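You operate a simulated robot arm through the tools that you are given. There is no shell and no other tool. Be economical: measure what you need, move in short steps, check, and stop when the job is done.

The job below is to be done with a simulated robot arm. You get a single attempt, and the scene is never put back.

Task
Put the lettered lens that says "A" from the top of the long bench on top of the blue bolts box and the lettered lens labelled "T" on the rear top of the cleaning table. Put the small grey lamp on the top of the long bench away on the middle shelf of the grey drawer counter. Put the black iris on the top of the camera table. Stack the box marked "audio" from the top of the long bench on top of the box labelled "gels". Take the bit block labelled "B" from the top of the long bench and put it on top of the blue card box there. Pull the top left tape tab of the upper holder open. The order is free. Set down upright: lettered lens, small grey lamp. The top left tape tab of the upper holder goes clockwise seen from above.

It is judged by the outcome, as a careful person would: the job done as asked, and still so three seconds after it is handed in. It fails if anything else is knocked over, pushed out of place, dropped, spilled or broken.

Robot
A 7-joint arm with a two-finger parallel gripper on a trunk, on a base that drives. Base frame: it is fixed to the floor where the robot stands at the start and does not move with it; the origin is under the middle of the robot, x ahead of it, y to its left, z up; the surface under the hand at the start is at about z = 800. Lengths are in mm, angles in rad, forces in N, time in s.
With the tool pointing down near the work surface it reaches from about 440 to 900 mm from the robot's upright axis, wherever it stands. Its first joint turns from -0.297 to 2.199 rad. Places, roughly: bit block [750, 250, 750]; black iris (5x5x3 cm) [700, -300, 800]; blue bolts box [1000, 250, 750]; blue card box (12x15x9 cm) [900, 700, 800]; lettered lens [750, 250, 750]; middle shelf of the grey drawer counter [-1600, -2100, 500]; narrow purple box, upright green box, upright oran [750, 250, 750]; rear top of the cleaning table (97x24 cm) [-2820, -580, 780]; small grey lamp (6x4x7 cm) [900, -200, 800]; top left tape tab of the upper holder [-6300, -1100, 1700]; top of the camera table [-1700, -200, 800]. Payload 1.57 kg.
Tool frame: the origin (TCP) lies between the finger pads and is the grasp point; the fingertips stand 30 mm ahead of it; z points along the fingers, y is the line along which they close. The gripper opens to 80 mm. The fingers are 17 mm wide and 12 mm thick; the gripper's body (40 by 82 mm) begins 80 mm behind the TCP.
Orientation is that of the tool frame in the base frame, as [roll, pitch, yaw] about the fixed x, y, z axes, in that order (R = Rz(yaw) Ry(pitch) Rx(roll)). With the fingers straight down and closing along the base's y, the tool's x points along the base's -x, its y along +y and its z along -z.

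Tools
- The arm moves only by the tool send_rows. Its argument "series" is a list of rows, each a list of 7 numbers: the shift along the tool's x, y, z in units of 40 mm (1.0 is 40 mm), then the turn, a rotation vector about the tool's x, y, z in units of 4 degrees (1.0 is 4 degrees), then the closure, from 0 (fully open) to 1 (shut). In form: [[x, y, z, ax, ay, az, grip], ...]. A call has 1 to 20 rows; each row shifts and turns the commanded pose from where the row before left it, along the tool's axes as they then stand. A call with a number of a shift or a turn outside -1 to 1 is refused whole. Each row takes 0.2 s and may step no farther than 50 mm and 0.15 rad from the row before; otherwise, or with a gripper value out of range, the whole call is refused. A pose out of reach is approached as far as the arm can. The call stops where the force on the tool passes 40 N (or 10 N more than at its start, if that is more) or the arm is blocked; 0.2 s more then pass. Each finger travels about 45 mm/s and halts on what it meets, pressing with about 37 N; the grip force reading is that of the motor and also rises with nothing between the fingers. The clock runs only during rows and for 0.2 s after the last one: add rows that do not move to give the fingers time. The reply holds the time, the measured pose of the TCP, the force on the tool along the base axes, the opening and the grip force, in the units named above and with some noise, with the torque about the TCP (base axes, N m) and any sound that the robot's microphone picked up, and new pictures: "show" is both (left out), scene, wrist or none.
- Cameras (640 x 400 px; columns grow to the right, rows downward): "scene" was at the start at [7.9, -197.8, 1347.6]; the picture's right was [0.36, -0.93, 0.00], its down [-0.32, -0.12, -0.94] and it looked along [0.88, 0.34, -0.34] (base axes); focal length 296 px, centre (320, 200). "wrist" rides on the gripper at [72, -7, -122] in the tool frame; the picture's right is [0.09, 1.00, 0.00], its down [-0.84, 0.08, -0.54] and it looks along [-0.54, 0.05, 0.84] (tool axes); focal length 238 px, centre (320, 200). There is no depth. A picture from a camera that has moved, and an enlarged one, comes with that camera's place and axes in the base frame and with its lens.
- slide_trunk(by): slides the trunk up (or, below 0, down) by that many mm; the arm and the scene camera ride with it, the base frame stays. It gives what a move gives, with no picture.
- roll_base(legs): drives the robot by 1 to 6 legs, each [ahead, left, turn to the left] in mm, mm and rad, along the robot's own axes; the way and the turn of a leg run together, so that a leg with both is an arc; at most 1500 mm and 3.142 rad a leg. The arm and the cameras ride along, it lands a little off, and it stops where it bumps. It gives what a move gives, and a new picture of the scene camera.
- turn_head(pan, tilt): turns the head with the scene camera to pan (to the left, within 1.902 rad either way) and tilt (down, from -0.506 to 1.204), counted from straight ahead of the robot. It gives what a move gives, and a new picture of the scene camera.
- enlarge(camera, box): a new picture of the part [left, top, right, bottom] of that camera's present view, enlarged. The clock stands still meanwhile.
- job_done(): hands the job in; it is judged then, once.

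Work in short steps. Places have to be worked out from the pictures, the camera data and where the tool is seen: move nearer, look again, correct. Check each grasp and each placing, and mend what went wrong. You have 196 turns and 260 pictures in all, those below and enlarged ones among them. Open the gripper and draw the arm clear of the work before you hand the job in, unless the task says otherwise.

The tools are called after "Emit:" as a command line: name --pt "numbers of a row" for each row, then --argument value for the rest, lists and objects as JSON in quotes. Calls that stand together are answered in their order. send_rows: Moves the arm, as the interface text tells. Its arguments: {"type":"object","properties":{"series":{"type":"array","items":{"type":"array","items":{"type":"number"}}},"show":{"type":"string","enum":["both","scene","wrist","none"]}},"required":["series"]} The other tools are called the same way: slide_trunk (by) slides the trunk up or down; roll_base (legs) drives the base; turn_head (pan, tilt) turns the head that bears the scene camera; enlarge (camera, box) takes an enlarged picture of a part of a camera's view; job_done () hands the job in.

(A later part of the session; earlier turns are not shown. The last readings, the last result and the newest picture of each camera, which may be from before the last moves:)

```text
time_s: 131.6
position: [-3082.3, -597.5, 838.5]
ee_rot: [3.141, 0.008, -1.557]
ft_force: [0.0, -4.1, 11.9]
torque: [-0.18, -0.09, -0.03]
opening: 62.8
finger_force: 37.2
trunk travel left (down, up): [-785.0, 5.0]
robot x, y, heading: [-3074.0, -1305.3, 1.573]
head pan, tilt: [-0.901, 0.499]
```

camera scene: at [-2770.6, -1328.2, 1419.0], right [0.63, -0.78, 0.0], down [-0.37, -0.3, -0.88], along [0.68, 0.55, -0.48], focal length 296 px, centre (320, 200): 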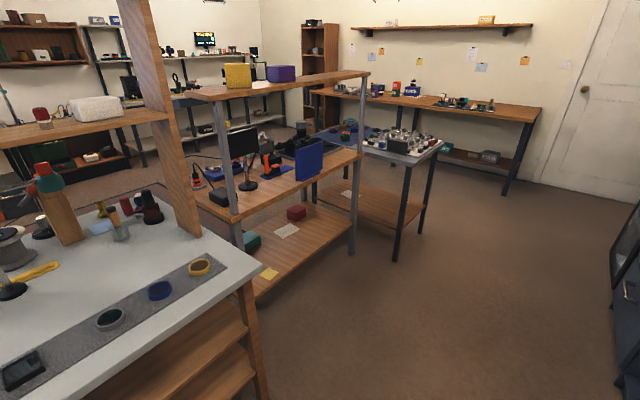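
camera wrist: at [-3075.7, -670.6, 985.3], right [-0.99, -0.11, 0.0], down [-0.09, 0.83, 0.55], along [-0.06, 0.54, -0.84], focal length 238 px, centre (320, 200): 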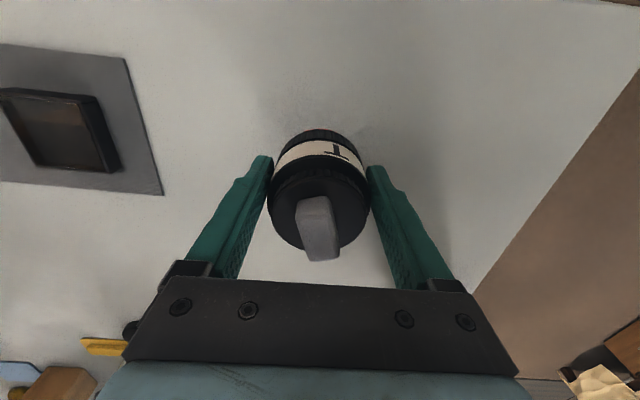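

Contact. Release, lift straight up and check.

Emit:
send_rows --pt "0 0 -0.03 0 0 0 1" --pt "0 0 0 0 0 0 0.5" --pt "0 0 0 0 0 0 0" --pt "0 0 0 0 0 0 0" --pt "0 0 -0.5 0 0 0 0" --pt "0 0 -0.9 0 0 0 0" --pt "0 0 -0.9 0 0 0 0" --pt "0 0 -0.9 0 0 0 0" --pt "0.6 0 -0.7 0 0 0 0" --pt "0.9 0 -0.3 0 0 0 0" --pt "0.9 0 0 0 0 0 0" --show "wrist"

Emit:
turn_head --pan 1.0 --tilt 0.1

```text
time_s: 134.0
position: [-3081.7, -695.7, 1006.0]
ee_rot: [3.141, 0.001, -1.558]
ft_force: [0.3, 0.5, 0.2]
torque: [-0.03, -0.01, -0.01]
opening: 79.7
finger_force: 0.0
trunk travel left (down, up): [-785.0, 5.0]
robot x, y, heading: [-3074.6, -1305.3, 1.581]
head pan, tilt: [-0.901, 0.499]
camera wrist: at [-3073.8, -767.3, 1127.8], right [-0.99, -0.11, 0.0], down [-0.09, 0.83, 0.55], along [-0.06, 0.54, -0.84], focal length 238 px, centre (320, 200)
```

wrist: 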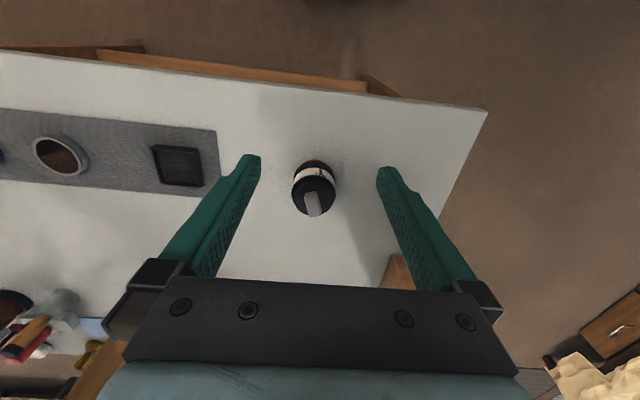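

```text
time_s: 135.8
position: [-3081.5, -694.6, 1007.0]
ee_rot: [-3.141, 0.005, -1.558]
ft_force: [0.7, -0.6, 0.8]
torque: [-0.02, 0.03, -0.01]
opening: 79.8
finger_force: 0.0
trunk travel left (down, up): [-785.0, 5.0]
robot x, y, heading: [-3075.7, -1303.5, 1.578]
head pan, tilt: [1.0, 0.099]
camera scene: at [-2919.3, -1336.2, 1456.1], right [0.53, 0.84, 0.0], down [0.08, -0.05, -0.99], along [-0.84, 0.53, -0.1], focal length 296 px, centre (320, 200)
```

scene: 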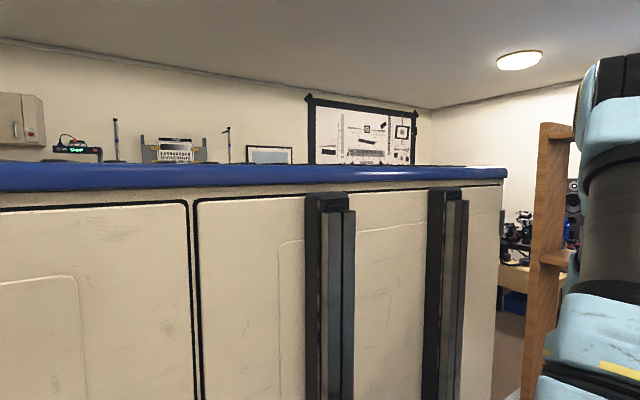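

T stands on the rear strip. The holder on the west wall is nearest now: I turn to face west and approach for a view.

Emit:
roll_base --legs '[[0, 0, 1.565], [1400, 0, 0]]'

Emit:
turn_head --pan 0.0 --tilt -0.1

```text
time_s: 146.6
position: [-5087.6, -1319.1, 1005.0]
ee_rot: [3.14, 0.006, 0.014]
ft_force: [-0.8, -0.6, -0.4]
torque: [0.0, -0.01, -0.02]
opening: 80.1
finger_force: 0.1
trunk travel left (down, up): [-785.0, 5.0]
robot x, y, heading: [-4473.3, -1312.4, -3.134]
head pan, tilt: [1.0, 0.099]
camera scene: at [-4445.2, -1160.2, 1456.1], right [-0.85, 0.53, 0.0], down [0.05, 0.08, -1.0], along [-0.53, -0.84, -0.1], focal length 296 px, centre (320, 200)
```

scene: 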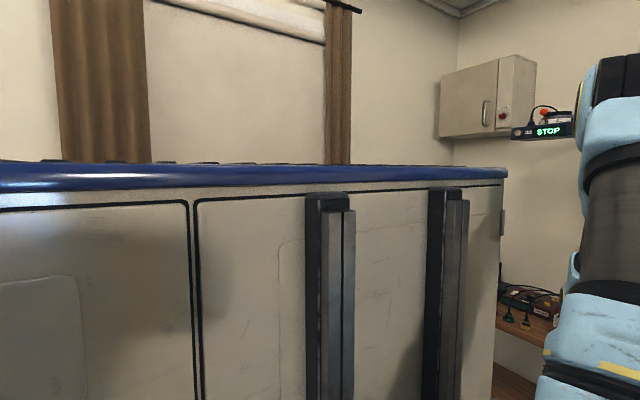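

```text
time_s: 147.9
position: [-5087.4, -1320.7, 1004.8]
ee_rot: [-3.141, 0.004, 0.013]
ft_force: [-0.3, -0.4, 0.4]
torque: [0.05, 0.0, 0.01]
opening: 79.8
finger_force: 0.1
trunk travel left (down, up): [-785.0, 5.0]
robot x, y, heading: [-4474.1, -1311.0, -3.131]
head pan, tilt: [0.0, -0.099]
camera scene: at [-4483.1, -1083.1, 1473.9], right [-0.01, 1.0, 0.0], down [-0.1, 0.0, -1.0], along [-0.99, -0.01, 0.1], focal length 296 px, centre (320, 200)
```

scene: 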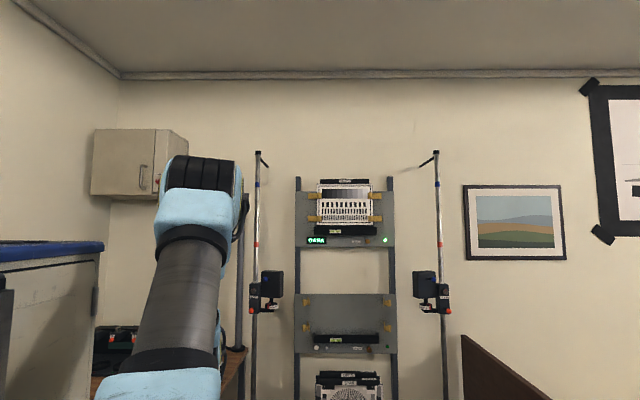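

Emit:
enlarge --camera "scene" --box '[280, 160, 420, 250]'

Emit:
enlarge --camera "scene" --box '[280, 240, 420, 400]'

```text
4.44 times, centred on (350, 205) of scene
camera zoom: at [-4483.1, -1083.1, 1473.9], right [-0.01, 1.0, 0.0], down [-0.1, 0.0, -1.0], along [-0.99, -0.01, 0.1], focal length 1315 px, centre (187, 178)
```

zoom: 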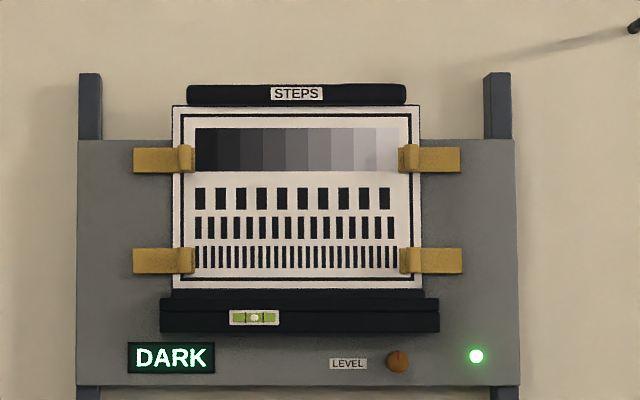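

```text
2.50 times, centred on (350, 320) of scene
camera zoom: at [-4483.1, -1083.1, 1473.9], right [-0.01, 1.0, 0.0], down [-0.1, 0.0, -1.0], along [-0.99, -0.01, 0.1], focal length 740 px, centre (245, -100)
```

zoom: 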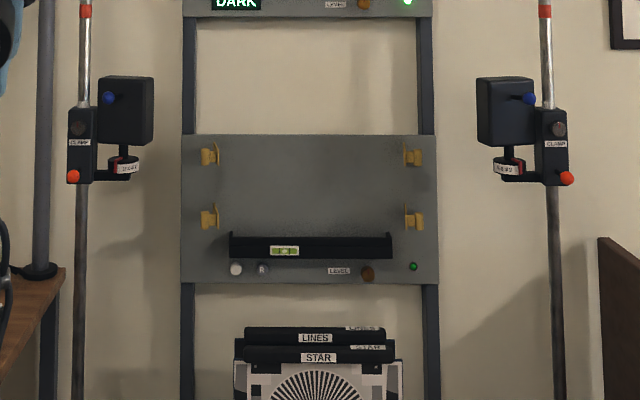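

The upper holder's four gold tabs hold the STEPS chart; the top-left curl is near (−6290, −1103, 1684). First I raise the hand and turn the tool to horizontal, pointing west.

Emit:
send_rows --pt "0 0 -1 0 0 0 0" --pt "0 0 -1 0 0 0 0" --pt "0 0 -1 0 0 0 0" --pt "0 0 -1 0 0 0 0" --pt "0 0 -1 0 0 0 0" --pt "0 0 -1 0 0 0 0" --pt "0 0 -1 0 0 0 0" --pt "0 0 -1 0 0 0 0" --pt "0 0 0 0 -1 0 0" --pt "0 0 0 0 -1 0 0" --pt "0 0 0 0 -1 0 0" --pt "0 0 0 0 -1 0 0" --pt "0 0 0 0 -1 0 0" --pt "0 0 0 0 -1 0 0" --pt "0 0 0 0 -1 0 0" --pt "0 0 0 0 -1 0 0" --pt "0 0 0 0 -1 0 0" --pt "0 0 0 0 -1 0 0" --show "none"

```text
time_s: 151.7
position: [-5086.3, -1320.6, 1326.2]
ee_rot: [3.14, 0.702, 0.014]
ft_force: [-0.1, 0.6, -0.1]
torque: [0.05, 0.03, -0.01]
opening: 79.9
finger_force: 0.1
trunk travel left (down, up): [-785.0, 5.0]
robot x, y, heading: [-4476.2, -1312.6, -3.134]
head pan, tilt: [0.0, -0.099]
```

Emit:
send_rows --pt "0 0 0 0 -1 0 0" --pt "0 0 0 0 -1 0 0" --pt "0 0 0 0 -1 0 0" --pt "0 0 0 0 -1 0 0" --pt "0 0 0 0 -1 0 0" --pt "0 0 0 0 -1 0 0" --pt "0 0 0 0 -1 0 0" --pt "0 0 0 0 -1 0 0" --pt "0 0 0 0 -1 0 0" --pt "0 0 0 0 -1 0 0" --pt "0 0 0 0 -1 0 0" --pt "0 0 0 0 -1 0 0" --pt "-1 0 0 0 -0.4 0 0" --pt "-1 0 0 0 0 0 0" --pt "-1 0 0 0 0 0 0" --pt "-1 0 0 0 0 0 0" --show "both"

```text
time_s: 155.1
position: [-5099.4, -1318.9, 1488.7]
ee_rot: [-3.001, 1.488, 0.139]
ft_force: [-0.2, -0.9, 0.3]
torque: [0.01, 0.01, -0.02]
opening: 80.0
finger_force: 0.1
out of reach, approached as far as the arm can: row 6
trunk travel left (down, up): [-785.0, 5.0]
robot x, y, heading: [-4475.5, -1310.8, -3.135]
head pan, tilt: [0.0, -0.099]
camera scene: at [-4483.1, -1083.5, 1474.3], right [-0.01, 1.0, 0.0], down [-0.1, 0.0, -1.0], along [-0.99, -0.01, 0.1], focal length 296 px, centre (320, 200)
camera wrist: at [-4972.7, -1312.0, 1427.9], right [0.01, -0.99, -0.1], down [0.47, -0.09, 0.88], along [-0.88, -0.05, 0.47], focal length 238 px, centre (320, 200)
```

scene: 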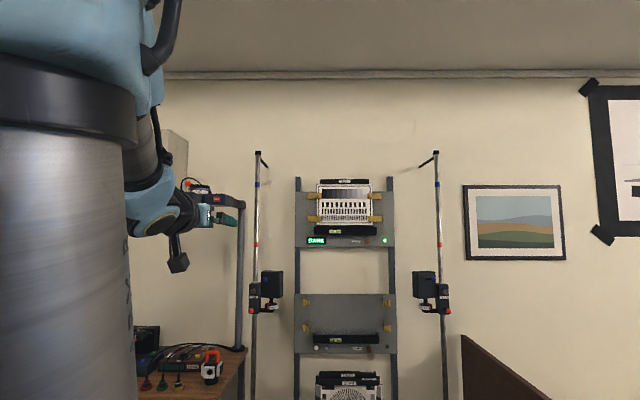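
wrist: 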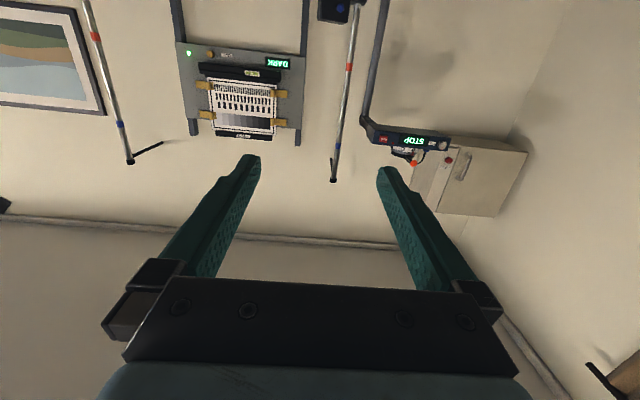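

Tool is horizontal (camera now below the hand, image upside down). I shift right 215 mm and drive 850 mm toward the rack.

Emit:
roll_base --legs '[[0, -215, 0], [850, 0, 0]]'

Emit:
send_rows --pt "-0.9 0 0 0 0 0 0" --pt "-0.9 0 0 0 0 0 0" --pt "-0.9 0 0 0 0 0 0" --show "wrist"

```text
time_s: 160.9
position: [-5952.2, -1111.1, 1486.5]
ee_rot: [-3.017, 1.486, 0.126]
ft_force: [-0.5, -0.1, -1.0]
torque: [0.02, 0.01, 0.0]
opening: 79.8
finger_force: 0.1
trunk travel left (down, up): [-785.0, 5.0]
robot x, y, heading: [-5330.5, -1102.1, -3.131]
head pan, tilt: [0.0, -0.099]
camera scene: at [-5335.8, -874.6, 1474.0], right [-0.01, 1.0, 0.0], down [-0.1, 0.0, -1.0], along [-0.99, -0.01, 0.1], focal length 296 px, centre (320, 200)
```

scene: 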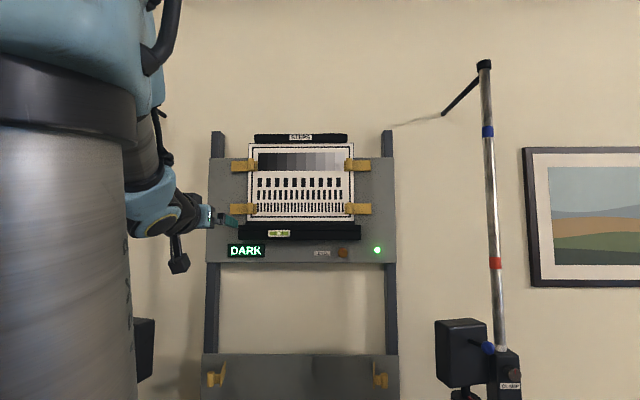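

```text
time_s: 161.7
position: [-5960.1, -1113.0, 1594.8]
ee_rot: [-3.027, 1.486, 0.116]
ft_force: [-0.2, 0.4, 0.5]
torque: [0.02, 0.0, -0.01]
opening: 80.4
finger_force: 0.1
trunk travel left (down, up): [-785.0, 5.0]
robot x, y, heading: [-5322.8, -1101.2, -3.131]
head pan, tilt: [0.0, -0.099]
camera wrist: at [-5833.3, -1105.3, 1533.3], right [0.01, -0.99, -0.1], down [0.47, -0.09, 0.88], along [-0.88, -0.05, 0.47], focal length 238 px, centre (320, 200)
```

wrist: 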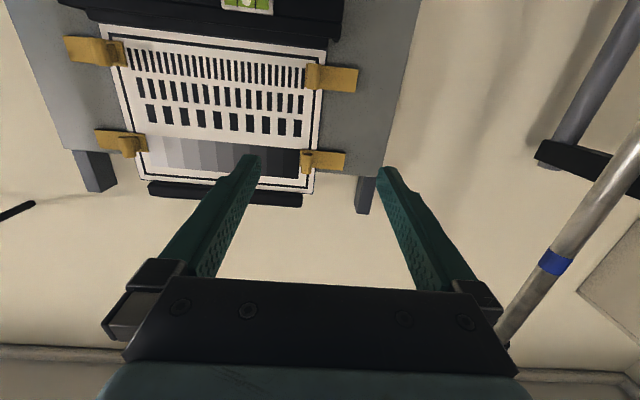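

Emit:
enlarge --camera "scene" --box '[200, 120, 300, 270]'

Emit:
enlarge --camera "wrist" --box '[270, 40, 390, 200]'

Emit:
enlarge --camera "wrist" --box '[50, 20, 170, 180]'

```text
2.67 times, centred on (250, 195) of scene
camera zoom: at [-5335.9, -874.5, 1473.9], right [-0.01, 1.0, 0.0], down [-0.1, 0.0, -1.0], along [-0.99, -0.01, 0.1], focal length 789 px, centre (507, 213)
```

zoom: 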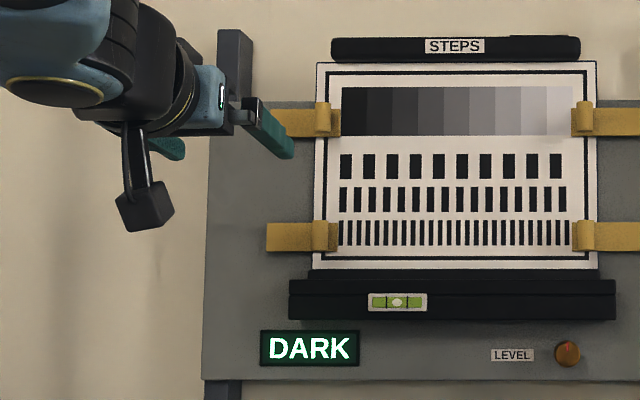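

```text
2.50 times, centred on (330, 120) of wrist
camera zoom: at [-5833.3, -1105.3, 1533.3], right [0.01, -0.99, -0.1], down [0.47, -0.09, 0.88], along [-0.88, -0.05, 0.47], focal length 596 px, centre (295, 400)
```

zoom: 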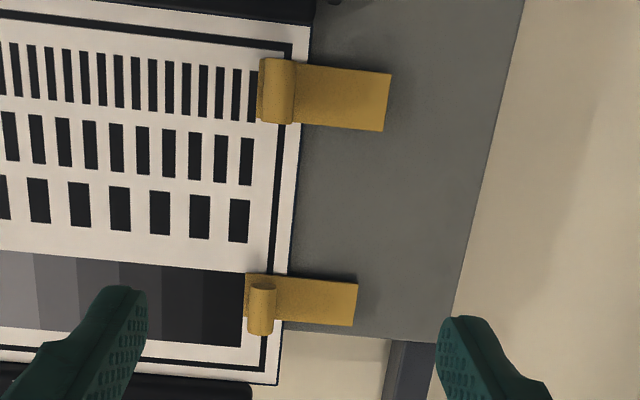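

```text
2.50 times, centred on (110, 100) of wrist
camera zoom: at [-5833.3, -1105.3, 1533.3], right [0.01, -0.99, -0.1], down [0.47, -0.09, 0.88], along [-0.88, -0.05, 0.47], focal length 596 px, centre (845, 450)
```

zoom: 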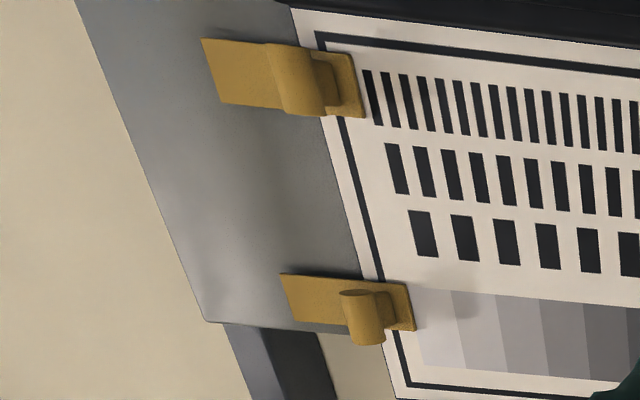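

The tab is a flat gold strip with a vertical rolled lip sticking out near its free end, at about (−6228, −1097, 1675); hinge at its left end. I drive 150 mm nearer and raise to that height, levelling the tool.

Emit:
roll_base --legs '[[150, 0, 0]]'

Emit:
send_rows --pt "-0.7 -0.1 0 0 -0.6 0 0" --pt "-0.7 -0.1 0 0 -0.6 0 0" --pt "-0.6 -0.1 0 0 0 0 0" --show "both"

Emit:
enlarge --camera "wrist" --box '[240, 60, 400, 200]'

```text
time_s: 163.1
position: [-6109.9, -1113.3, 1593.5]
ee_rot: [-3.016, 1.484, 0.126]
ft_force: [-0.2, 0.3, 0.6]
torque: [0.02, 0.0, -0.01]
opening: 80.2
finger_force: 0.0
trunk travel left (down, up): [-785.0, 5.0]
robot x, y, heading: [-5478.0, -1104.1, -3.13]
head pan, tilt: [0.0, -0.099]
camera scene: at [-5485.1, -876.5, 1474.0], right [-0.01, 1.0, 0.0], down [-0.1, 0.0, -0.99], along [-0.99, -0.01, 0.1], focal length 296 px, centre (320, 200)
```

scene: 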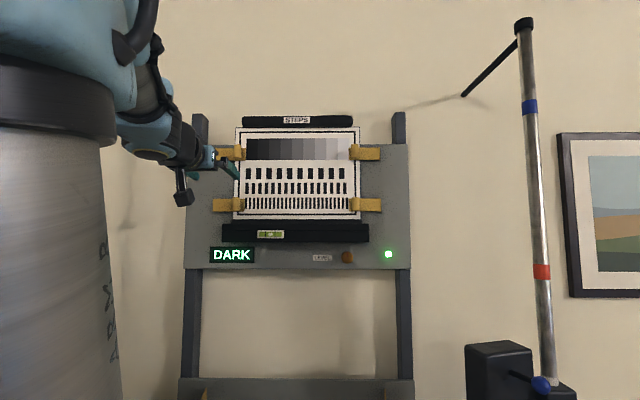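

```text
time_s: 163.9
position: [-6113.4, -1101.9, 1674.0]
ee_rot: [-1.602, 1.56, 1.54]
ft_force: [-0.2, 0.0, 0.3]
torque: [0.02, 0.0, -0.01]
opening: 79.8
finger_force: 0.0
trunk travel left (down, up): [-785.0, 5.0]
robot x, y, heading: [-5479.7, -1100.1, -3.127]
head pan, tilt: [0.0, -0.099]
camera scene: at [-5485.4, -876.5, 1473.9], right [-0.01, 1.0, 0.0], down [-0.1, 0.0, -1.0], along [-0.99, -0.01, 0.1], focal length 296 px, centre (320, 200)
camera wrist: at [-5991.5, -1095.7, 1602.2], right [0.0, -0.99, -0.1], down [0.54, -0.09, 0.84], along [-0.84, -0.06, 0.54], focal length 238 px, centre (320, 200)
```

scene: 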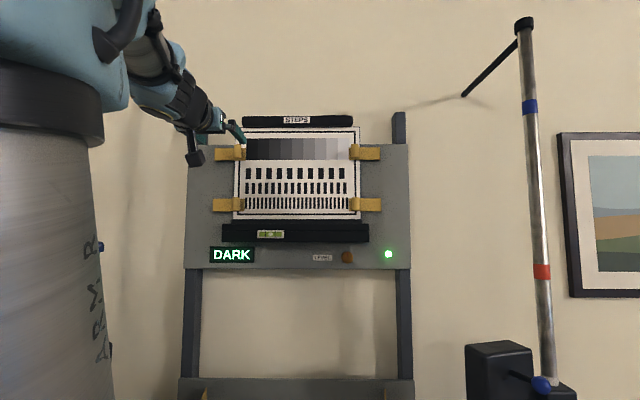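
wrist: 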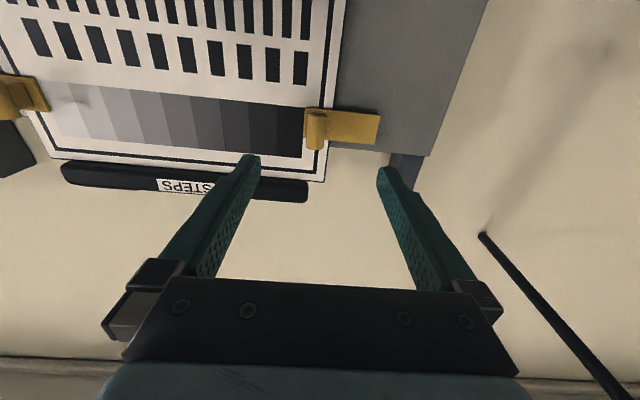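

```text
2.86 times, centred on (320, 130) of wrist
camera zoom: at [-5991.5, -1095.7, 1602.2], right [0.0, -0.99, -0.1], down [0.54, -0.09, 0.84], along [-0.84, -0.06, 0.54], focal length 681 px, centre (320, 400)
```

zoom: 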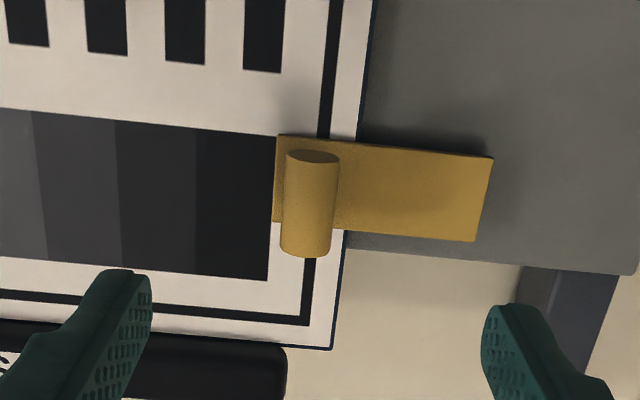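

Emit:
enlarge --camera "scene" --box '[195, 110, 275, 220]'

```text
3.64 times, centred on (235, 165) of scene
camera zoom: at [-5485.4, -876.5, 1473.9], right [-0.01, 1.0, 0.0], down [-0.1, 0.0, -1.0], along [-0.99, -0.01, 0.1], focal length 1076 px, centre (629, 327)
```

zoom: 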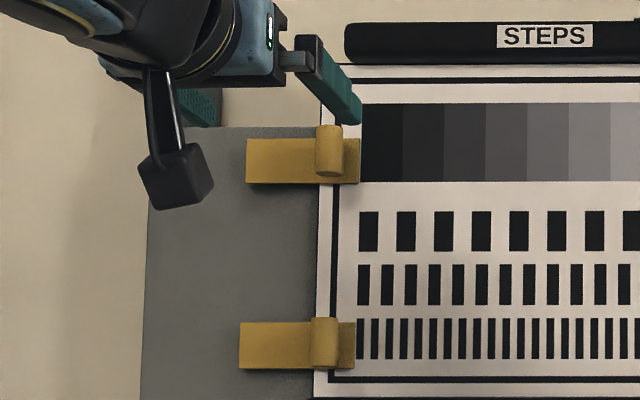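

Roll centre is consistently at (−6228, −1100, 1673), strip plane x≈−6262, hinge end y≈−1172. I advance 96 mm so the roll is between the fingertips.

Emit:
send_rows --pt "0 -0.05 0.8 0 0 0 0" --pt "0 0 0.8 0 0 0 0" --pt "0 0 0.8 0 0 0 0" --show "both"

Emit:
enlarge --camera "scene" --box '[195, 110, 275, 220]'

```text
time_s: 164.7
position: [-6210.0, -1100.2, 1674.7]
ee_rot: [-1.544, 1.558, 1.598]
ft_force: [1.0, -0.2, 1.3]
torque: [0.01, -0.01, 0.01]
opening: 80.0
finger_force: 0.1
trunk travel left (down, up): [-785.0, 5.0]
robot x, y, heading: [-5478.9, -1106.8, -3.129]
head pan, tilt: [0.0, -0.099]
camera scene: at [-5484.8, -876.5, 1473.9], right [-0.01, 1.0, 0.0], down [-0.1, 0.0, -0.99], along [-0.99, -0.01, 0.1], focal length 296 px, centre (320, 200)
camera wrist: at [-6088.4, -1094.2, 1602.8], right [0.0, -0.99, -0.1], down [0.54, -0.09, 0.84], along [-0.84, -0.06, 0.54], focal length 238 px, centre (320, 200)
```

scene: 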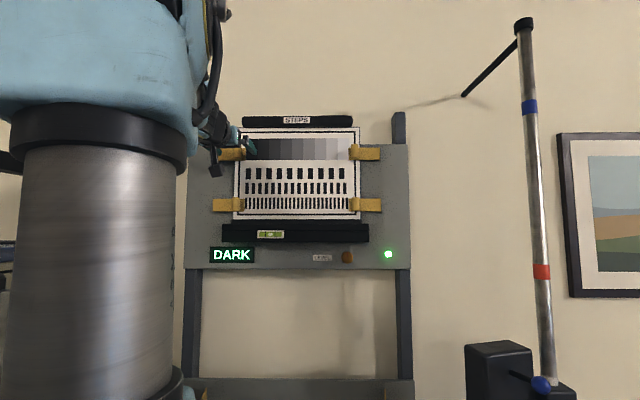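
wrist: 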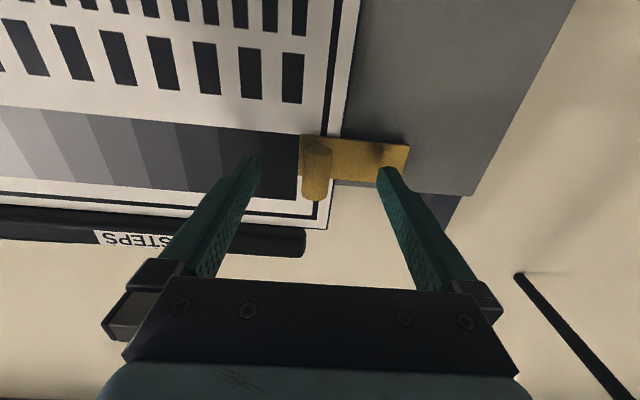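

```text
3.64 times, centred on (235, 165) of scene
camera zoom: at [-5484.8, -876.5, 1473.9], right [-0.01, 1.0, 0.0], down [-0.1, 0.0, -0.99], along [-0.99, -0.01, 0.1], focal length 1076 px, centre (629, 327)
```

zoom: 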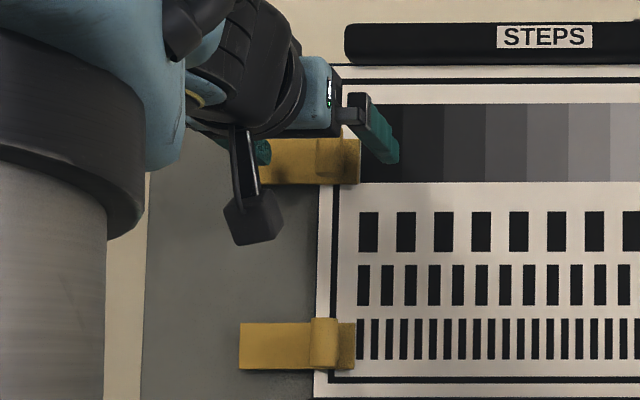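

The roll sits between the fingertips. I close on it.

Emit:
send_rows --pt "0 0 0 0 0 0 0.4" --pt "0 0 0 0 0 0 0.7" --pt "0 0 0 0 0 0 1" --pt "0 0 0 0 0 0 1" --pt "0 0 0 0 0 0 1" --show "wrist"

```text
time_s: 165.9
position: [-6210.9, -1099.4, 1673.0]
ee_rot: [-1.64, 1.562, 1.496]
ft_force: [1.4, 6.4, -1.2]
torque: [-0.39, 0.04, -0.25]
opening: 18.2
finger_force: 23.6
trunk travel left (down, up): [-785.0, 5.0]
robot x, y, heading: [-5473.7, -1105.9, -3.126]
head pan, tilt: [0.0, -0.099]
camera wrist: at [-6088.6, -1092.4, 1602.4], right [0.0, -0.99, -0.1], down [0.54, -0.09, 0.84], along [-0.84, -0.05, 0.54], focal length 238 px, centre (320, 200)
```

wrist: 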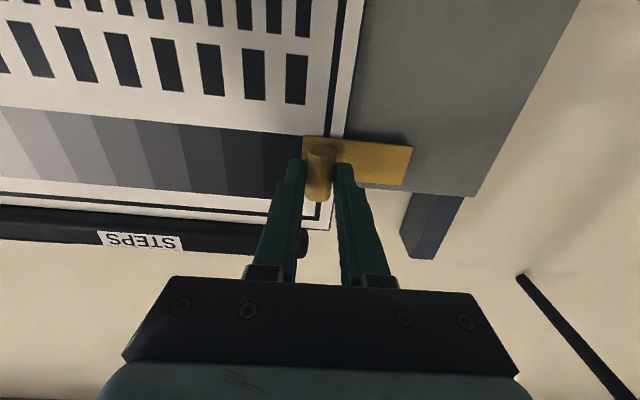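

Gripped (18 mm). Hinge taken at (−6262, −1172): I swing tool and tab together rigidly clockwise, 4° per row, first 20°.

Emit:
send_rows --pt "0 0.095 -0.1225 1 0 0 1" --pt "0 0.095 -0.1225 1 0 0 1" --pt "0 0.095 -0.1225 1 0 0 1" --pt "0 0.095 -0.1225 1 0 0 1" --pt "0 0.095 -0.1225 1 0 0 1" --show "wrist"

```text
time_s: 167.1
position: [-6187.9, -1122.6, 1674.0]
ee_rot: [-1.203, 1.56, 1.587]
ft_force: [3.1, 4.9, 0.0]
torque: [-0.57, 0.19, -0.35]
opening: 18.0
finger_force: 33.0
trunk travel left (down, up): [-785.0, 5.0]
robot x, y, heading: [-5474.9, -1107.4, -3.127]
head pan, tilt: [0.0, -0.099]
camera wrist: at [-6071.3, -1158.0, 1601.9], right [-0.34, -0.93, -0.1], down [0.48, -0.27, 0.83], along [-0.81, 0.24, 0.54], focal length 238 px, centre (320, 200)
```

wrist: 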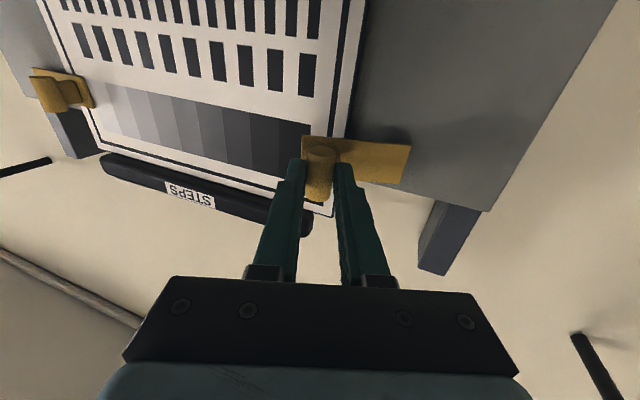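

The tab is swinging with the tool and forces are low. I continue another 28°.

Emit:
send_rows --pt "0 0.095 -0.1225 1 0 0 1" --pt "0 0.095 -0.1225 1 0 0 1" --pt "0 0.095 -0.1225 1 0 0 1" --pt "0 0.095 -0.1225 1 0 0 1" --pt "0 0.095 -0.1225 1 0 0 1" --pt "0 0.095 -0.1225 1 0 0 1" --pt "0 0.095 -0.1225 1 0 0 1" --show "both"

```text
time_s: 168.7
position: [-6175.4, -1165.3, 1672.7]
ee_rot: [-0.63, 1.559, 1.675]
ft_force: [-12.3, -7.0, 11.7]
torque: [0.05, 0.86, 0.5]
opening: 18.0
finger_force: 32.6
trunk travel left (down, up): [-785.0, 5.0]
robot x, y, heading: [-5477.9, -1103.0, -3.13]
head pan, tilt: [0.0, -0.099]
camera scene: at [-5486.2, -876.9, 1474.2], right [-0.01, 1.0, 0.0], down [-0.1, 0.0, -1.0], along [-0.99, -0.01, 0.1], focal length 296 px, centre (320, 200)
camera wrist: at [-6088.3, -1250.0, 1600.7], right [-0.74, -0.67, -0.1], down [0.31, -0.46, 0.83], along [-0.6, 0.58, 0.55], focal length 238 px, centre (320, 200)
```

scene: 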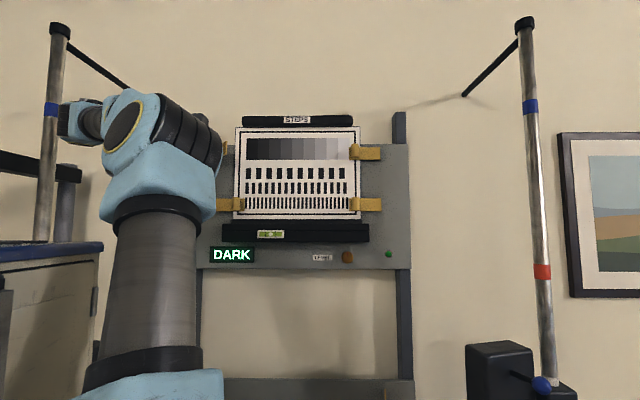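
wrist: 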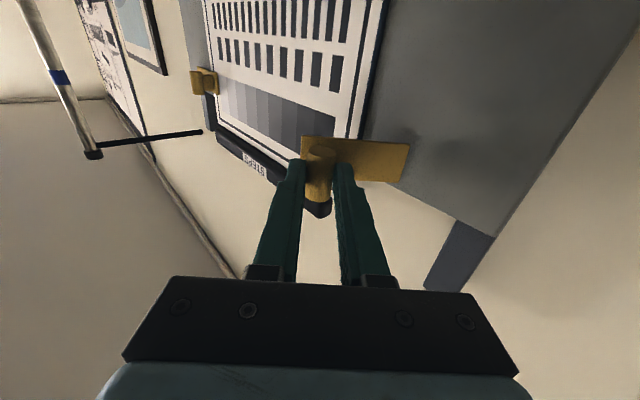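

About 48° open, but the wrist is coming near the left light pole, so I won't swing farther this way. I release, back out, and will push the strip on from its inner side with closed fingers.

Emit:
send_rows --pt "0 0 0 0 0 0 0.5" --pt "0 0 0 0 0 0 0.5" --pt "0 0 -0.4 0 0 0 0.5" --pt "0 0 -0.8 0 0 0 0.5" --pt "0 0 -0.4 -0.5 0 0 0.5" --show "wrist"

```text
time_s: 169.9
position: [-6130.6, -1210.6, 1672.0]
ee_rot: [-0.798, 1.561, 1.541]
ft_force: [-0.9, -0.3, 0.0]
torque: [-0.02, 0.02, -0.03]
opening: 40.0
finger_force: 0.1
trunk travel left (down, up): [-785.0, 5.0]
robot x, y, heading: [-5476.2, -1104.2, -3.13]
head pan, tilt: [0.0, -0.099]
camera wrist: at [-6041.2, -1293.8, 1600.2], right [-0.72, -0.69, -0.1], down [0.32, -0.45, 0.83], along [-0.62, 0.56, 0.55], focal length 238 px, centre (320, 200)
```

wrist: 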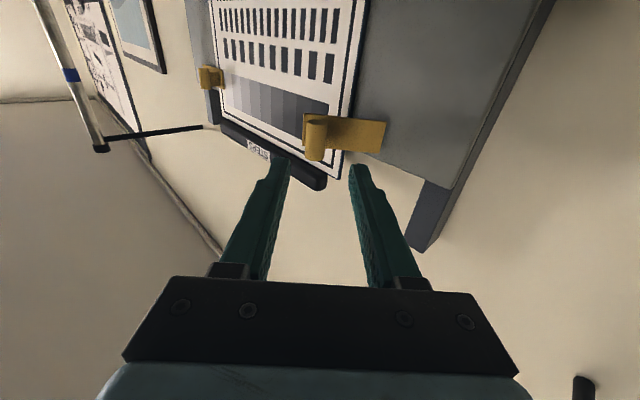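

The tab stays where I left it (~45°). I turn the tool back to point west, move back a bit, then sidestep to the inner (north) side, closing the fingers.

Emit:
send_rows --pt "0 0 -0.1 -1 0 0 0.6" --pt "0 0 -0.1 -1 0 0 0.7" --pt "0 0 -0.1 -1 0 0 0.8" --pt "0 0 -0.1 -1 0 0 0.9" --pt "0 0 0 -1 0 0 1" --pt "0 0 0 -1 0 0 1" --pt "0 0 0 -1 0 0 1" --pt "0 0 0 -1 0 0 1" --pt "0 0 0 -1 0 0 1" --pt "0 0 0 -1 0 0 1" --pt "0 0 0 -1 0 0 1" --pt "0 -0.9 -0.2 -0.5 0 0 1" --pt "0 -0.9 0 0 0 0 1" --pt "0 -0.9 0 0 0 0 1" --pt "0 -0.9 0 0 0 0 1" --pt "0 -0.9 0 0 0 0 1" --show "both"

```text
time_s: 173.3
position: [-6110.6, -1077.8, 1674.5]
ee_rot: [-1.811, 1.56, 1.326]
ft_force: [-0.8, -0.1, 0.0]
torque: [0.01, 0.0, 0.02]
opening: 0.0
finger_force: 21.4
out of reach, approached as far as the arm can: row 15, 16
trunk travel left (down, up): [-785.0, 5.0]
robot x, y, heading: [-5474.4, -1106.2, -3.132]
head pan, tilt: [0.0, -0.099]
camera scene: at [-5485.3, -876.4, 1473.9], right [-0.01, 1.0, 0.0], down [-0.1, 0.0, -1.0], along [-0.99, -0.01, 0.1], focal length 296 px, centre (320, 200)
camera wrist: at [-5988.2, -1070.7, 1603.5], right [-0.01, -0.99, -0.1], down [0.54, -0.09, 0.84], along [-0.84, -0.05, 0.54], focal length 238 px, centre (320, 200)
```

scene: 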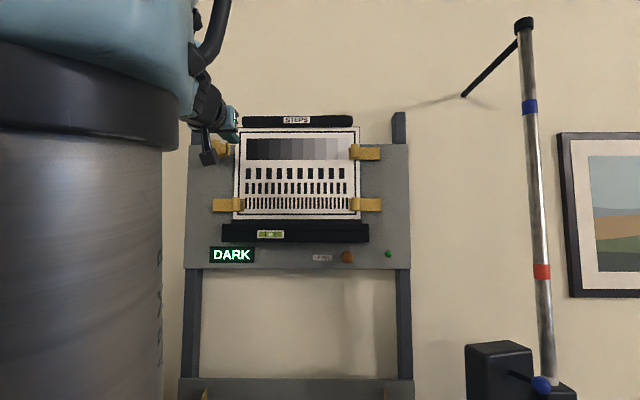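
wrist: 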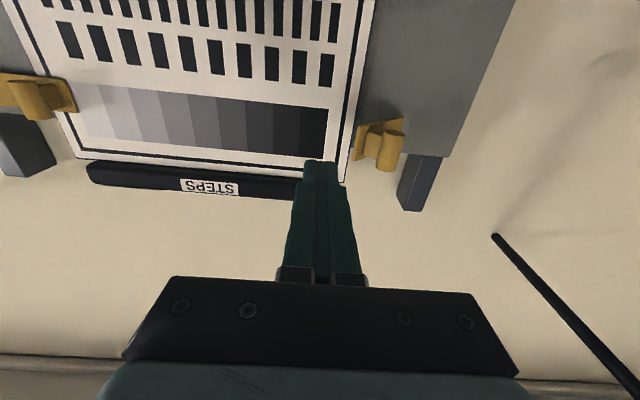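

The tab stands at ~45°, its end near (−6195, −1114). I advance the closed fingers on the inner side (tips to x≈−6225), then push south in small steps.

Emit:
send_rows --pt "0 0 0.7 0 0 0 1" --pt "0 0 0.7 0 0 0 1" --pt "0 0 0.7 0 0 0 1" --pt "0 0.5 0 0 0 0 1" --pt "0 0.4 0 0 0 0 1" --pt "0 0.3 0 0 0 0 1" --pt "0 0.2 0 0 0 0 1" --show "wrist"

```text
time_s: 174.9
position: [-6189.5, -1135.4, 1674.2]
ee_rot: [-1.456, 1.561, 1.683]
ft_force: [33.9, 8.5, -12.8]
torque: [0.15, 0.11, 0.57]
opening: 0.1
finger_force: 21.1
trunk travel left (down, up): [-785.0, 5.0]
robot x, y, heading: [-5475.8, -1104.9, -3.132]
head pan, tilt: [0.0, -0.099]
camera wrist: at [-6068.1, -1127.5, 1603.3], right [0.0, -0.99, -0.1], down [0.54, -0.09, 0.84], along [-0.84, -0.06, 0.54], focal length 238 px, centre (320, 200)
```

wrist: 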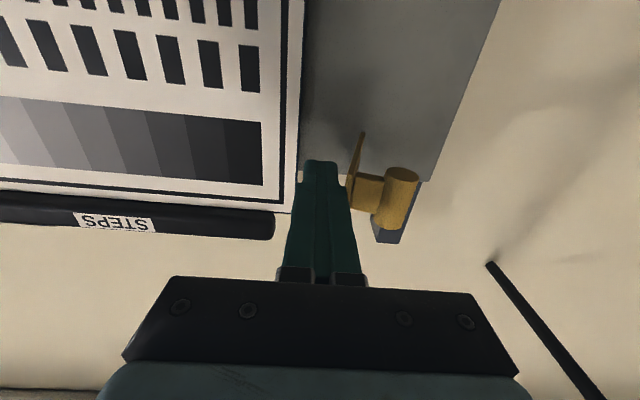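

It's at roughly 75–80° now, with some axial force; I back the tips off 25 mm and push a bit more to the south.

Emit:
send_rows --pt "0 -0.1 -0.3 0 0 0 1" --pt "0 0 -0.35 0 0 0 1" --pt "0 0.3 0 0 0 0 1" --pt "0 0.3 0 0 0 0 1" --pt "0 0.2 0 0 0 0 1" --show "wrist"

```text
time_s: 176.1
position: [-6170.2, -1143.3, 1674.5]
ee_rot: [-1.751, 1.564, 1.357]
ft_force: [9.4, 18.9, -1.1]
torque: [-0.11, 0.04, -0.12]
opening: 0.0
finger_force: 21.0
trunk travel left (down, up): [-785.0, 5.0]
robot x, y, heading: [-5479.2, -1111.0, -3.136]
head pan, tilt: [0.0, -0.099]
stopped in row 5: the force on the tool passed its limit at 49 N (the readings are from after the stop); the commanded pose is now the measured one
camera wrist: at [-6047.2, -1141.5, 1602.8], right [-0.03, -0.99, -0.1], down [0.54, -0.1, 0.84], along [-0.84, -0.03, 0.54], focal length 238 px, centre (320, 200)
```

wrist: 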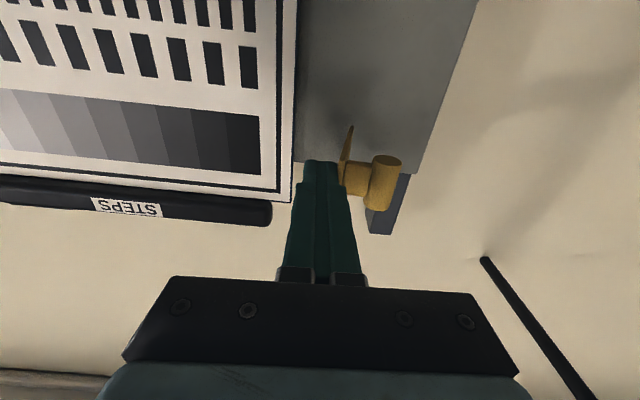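

It hit its end stop (49 N). I back the hand out and check from the scene camera, comparing with the open tabs below.

Emit:
send_rows --pt "0 -0.2 0 0 0 0 1" --pt "0 -0.1 -0.9 0 0 0 1" --pt "0 0 -0.9 0 0 0 1" --pt "0 0 -0.9 0 0 0 1" --pt "0 0 -0.9 0 0 0 0.5" --pt "0.9 0 0 0 0 0 0" --pt "0.9 0 0 0 0 0 0" --pt "0.9 0 0 0 0 0 0" --pt "0.9 0 0 0 0 0 0" --show "none"

Emit:
roll_base --legs '[[-400, 0, 0]]'

Emit:
enlarge --camera "scene" --box '[180, 120, 420, 400]'

Emit:
enlarge --camera "scene" --box '[190, 120, 290, 220]'

```text
time_s: 178.1
position: [-6064.9, -1169.9, 1539.5]
ee_rot: [-1.679, 1.563, 1.439]
ft_force: [0.3, 0.3, -0.4]
torque: [-0.01, 0.03, 0.02]
opening: 80.1
finger_force: 0.1
out of reach, approached as far as the arm can: row 4, 5, 6, 7
trunk travel left (down, up): [-785.0, 5.0]
robot x, y, heading: [-5476.1, -1107.2, -3.128]
head pan, tilt: [0.0, -0.099]
```

```text
time_s: 180.6
position: [-5665.1, -1166.0, 1539.6]
ee_rot: [-1.793, 1.563, 1.328]
ft_force: [0.1, 0.2, -0.4]
torque: [0.0, 0.0, 0.0]
opening: 79.9
finger_force: 0.1
trunk travel left (down, up): [-785.0, 5.0]
robot x, y, heading: [-5075.7, -1092.7, -3.128]
head pan, tilt: [0.0, -0.099]
camera scene: at [-5085.3, -870.8, 1473.9], right [-0.01, 1.0, 0.0], down [-0.1, 0.0, -1.0], along [-0.99, -0.01, 0.1], focal length 296 px, centre (320, 200)
```

scene: 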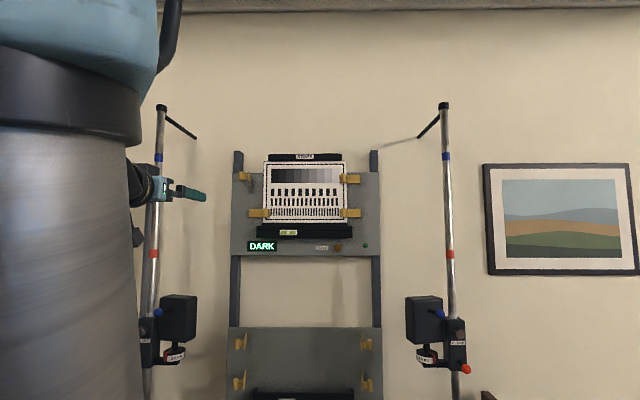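

```text
1.43 times, centred on (300, 260) of scene
camera zoom: at [-5085.3, -870.8, 1473.9], right [-0.01, 1.0, 0.0], down [-0.1, 0.0, -1.0], along [-0.99, -0.01, 0.1], focal length 422 px, centre (349, 114)
```

zoom: 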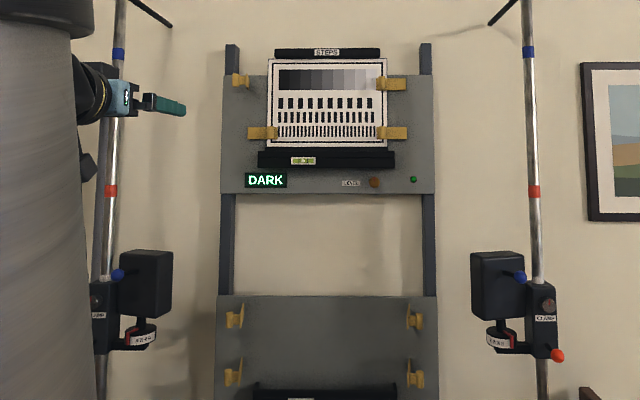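

```text
4.00 times, centred on (240, 170) of scene
camera zoom: at [-5085.3, -870.8, 1473.9], right [-0.01, 1.0, 0.0], down [-0.1, 0.0, -1.0], along [-0.99, -0.01, 0.1], focal length 1183 px, centre (640, 320)
```

zoom: 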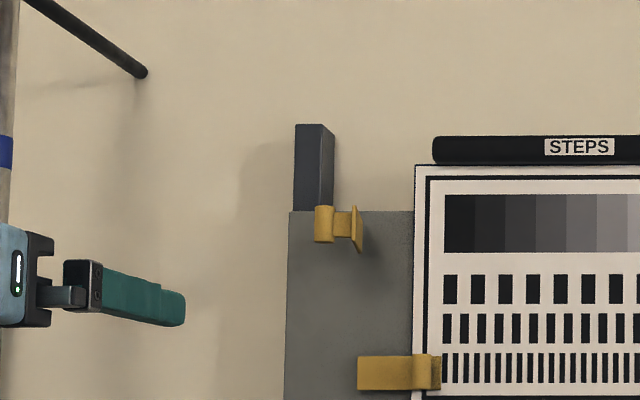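

The tab now stands at ~90°, like the open ones below. I turn the tool back down.

Emit:
send_rows --pt "0 0 0 0 1 0 0" --pt "0 0 0 0 1 0 0" --pt "0 0 0 0 1 0 0" --pt "0 0 0 0 1 0 0" --pt "0 0 0 0 1 0 0" --pt "0 0 0 0 1 0 0" --pt "0 0 0 0 1 0 0" --pt "0 0 0 0 1 0 0" --pt "0 0 0 0 1 0 0" --pt "0 0 0 0 1 0 0" --pt "0 0 0 0 1 0 0" --pt "0 0 0 0 1 0 0" --pt "0 0 0 0 1 0 0" --pt "0 0 0 0 1 0 0" --pt "0 0 0 0 1 0 0" --pt "0 0 0 0 1 0 0" --pt "0 0 0 0 1 0 0" --pt "0 0 0 0 1 0 0" --pt "0 0 0 0 1 0 0" --pt "0 0 0 0 1 0 0" --show "none"

Emit:
send_rows --pt "0 0 0.8 0 1 0 0" --pt "0 0 0.8 0 1 0 0" --pt "0 0 0.9 0 0.4 0 0" --pt "0 0 0.9 0 0 0 0" --pt "0 0 0.9 0 0 0 0" --pt "0 0 0.9 0 0 0 0" --pt "0 0 0.9 0 0 0 0" --pt "0 0 0.9 0 0 0 0" --pt "0 0 0.9 0 0 0 0" --pt "0 0 0.9 0 0 0 0" --show "none"

```text
time_s: 184.8
position: [-5664.7, -1165.7, 1540.1]
ee_rot: [-3.13, 0.171, -0.019]
ft_force: [-0.5, 1.0, -0.3]
torque: [0.02, 0.03, -0.02]
opening: 80.0
finger_force: 0.1
trunk travel left (down, up): [-785.0, 5.0]
robot x, y, heading: [-5075.0, -1096.9, -3.126]
head pan, tilt: [0.0, -0.099]
```

```text
time_s: 187.0
position: [-5676.0, -1162.4, 1188.1]
ee_rot: [-3.131, 0.005, -0.022]
ft_force: [-0.4, 0.2, -0.1]
torque: [-0.03, -0.01, 0.01]
opening: 79.8
finger_force: 0.2
trunk travel left (down, up): [-785.0, 5.0]
robot x, y, heading: [-5073.8, -1099.2, -3.13]
head pan, tilt: [0.0, -0.099]
```

Now I drive back east through the south aisle in reverse and turn right (arm sweeping over the free north side) to face the bench.

Emit:
roll_base --legs '[[0, 200, -0.012], [-1500, 0, 0], [-1500, 0, 0], [-1400, 0, 0]]'

```text
time_s: 209.3
position: [-1271.8, -1398.3, 1186.2]
ee_rot: [-3.132, 0.006, -0.058]
ft_force: [-0.6, 0.5, -0.3]
torque: [-0.01, -0.01, 0.02]
opening: 79.9
finger_force: 0.0
trunk travel left (down, up): [-785.0, 5.0]
robot x, y, heading: [-668.7, -1357.1, 3.117]
head pan, tilt: [0.0, -0.099]
camera scene: at [-669.6, -1131.4, 1473.9], right [0.02, 1.0, 0.0], down [-0.1, 0.0, -1.0], along [-0.99, 0.02, 0.1], focal length 296 px, centre (320, 200)
```

scene: 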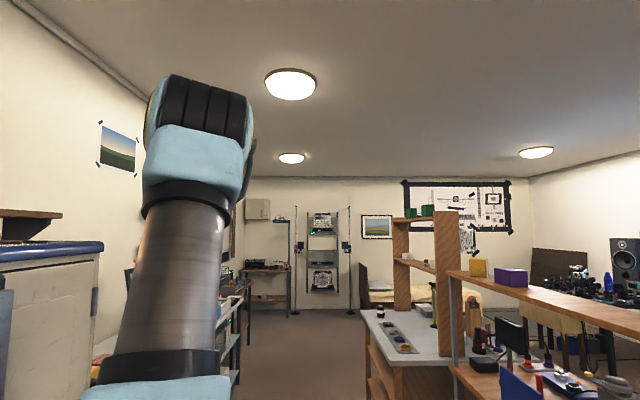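

Emit:
roll_base --legs '[[-540, -80, 0], [0, 0, -3.117], [0, 900, 0]]'

Emit:
turn_head --pan -0.1 --tilt 0.65

```text
time_s: 224.0
position: [444.8, -319.0, 1188.4]
ee_rot: [-3.131, 0.004, 3.139]
ft_force: [-0.1, -0.1, -0.5]
torque: [0.01, 0.03, 0.02]
opening: 80.1
finger_force: 0.0
trunk travel left (down, up): [-785.0, 5.0]
robot x, y, heading: [-154.5, -393.9, 0.033]
head pan, tilt: [0.0, -0.099]
camera scene: at [-138.4, -622.9, 1473.9], right [0.03, -1.0, 0.0], down [0.1, 0.0, -1.0], along [0.99, 0.03, 0.1], focal length 296 px, centre (320, 200)
```

scene: 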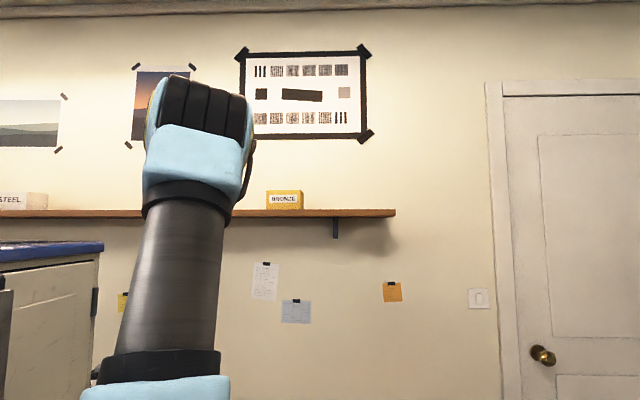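

```text
time_s: 225.1
position: [445.2, -319.0, 1187.1]
ee_rot: [-3.13, 0.005, 3.139]
ft_force: [0.6, -0.1, 0.0]
torque: [0.01, -0.04, 0.02]
opening: 80.1
finger_force: 0.1
trunk travel left (down, up): [-785.0, 5.0]
robot x, y, heading: [-153.7, -391.4, 0.03]
head pan, tilt: [-0.099, 0.649]
camera scene: at [-138.8, -631.6, 1405.7], right [-0.07, -1.0, 0.0], down [-0.6, 0.04, -0.8], along [0.8, -0.05, -0.6], focal length 296 px, centre (320, 200)
```

scene: 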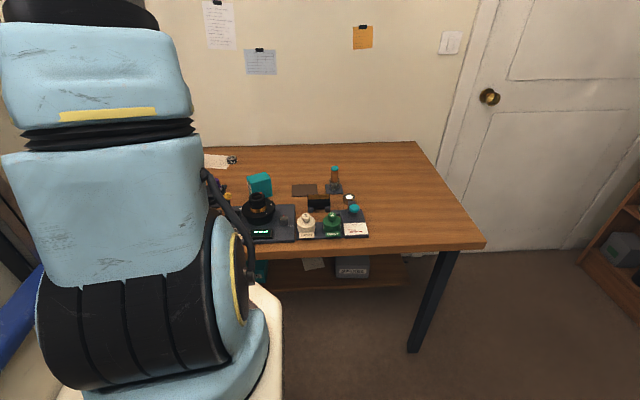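

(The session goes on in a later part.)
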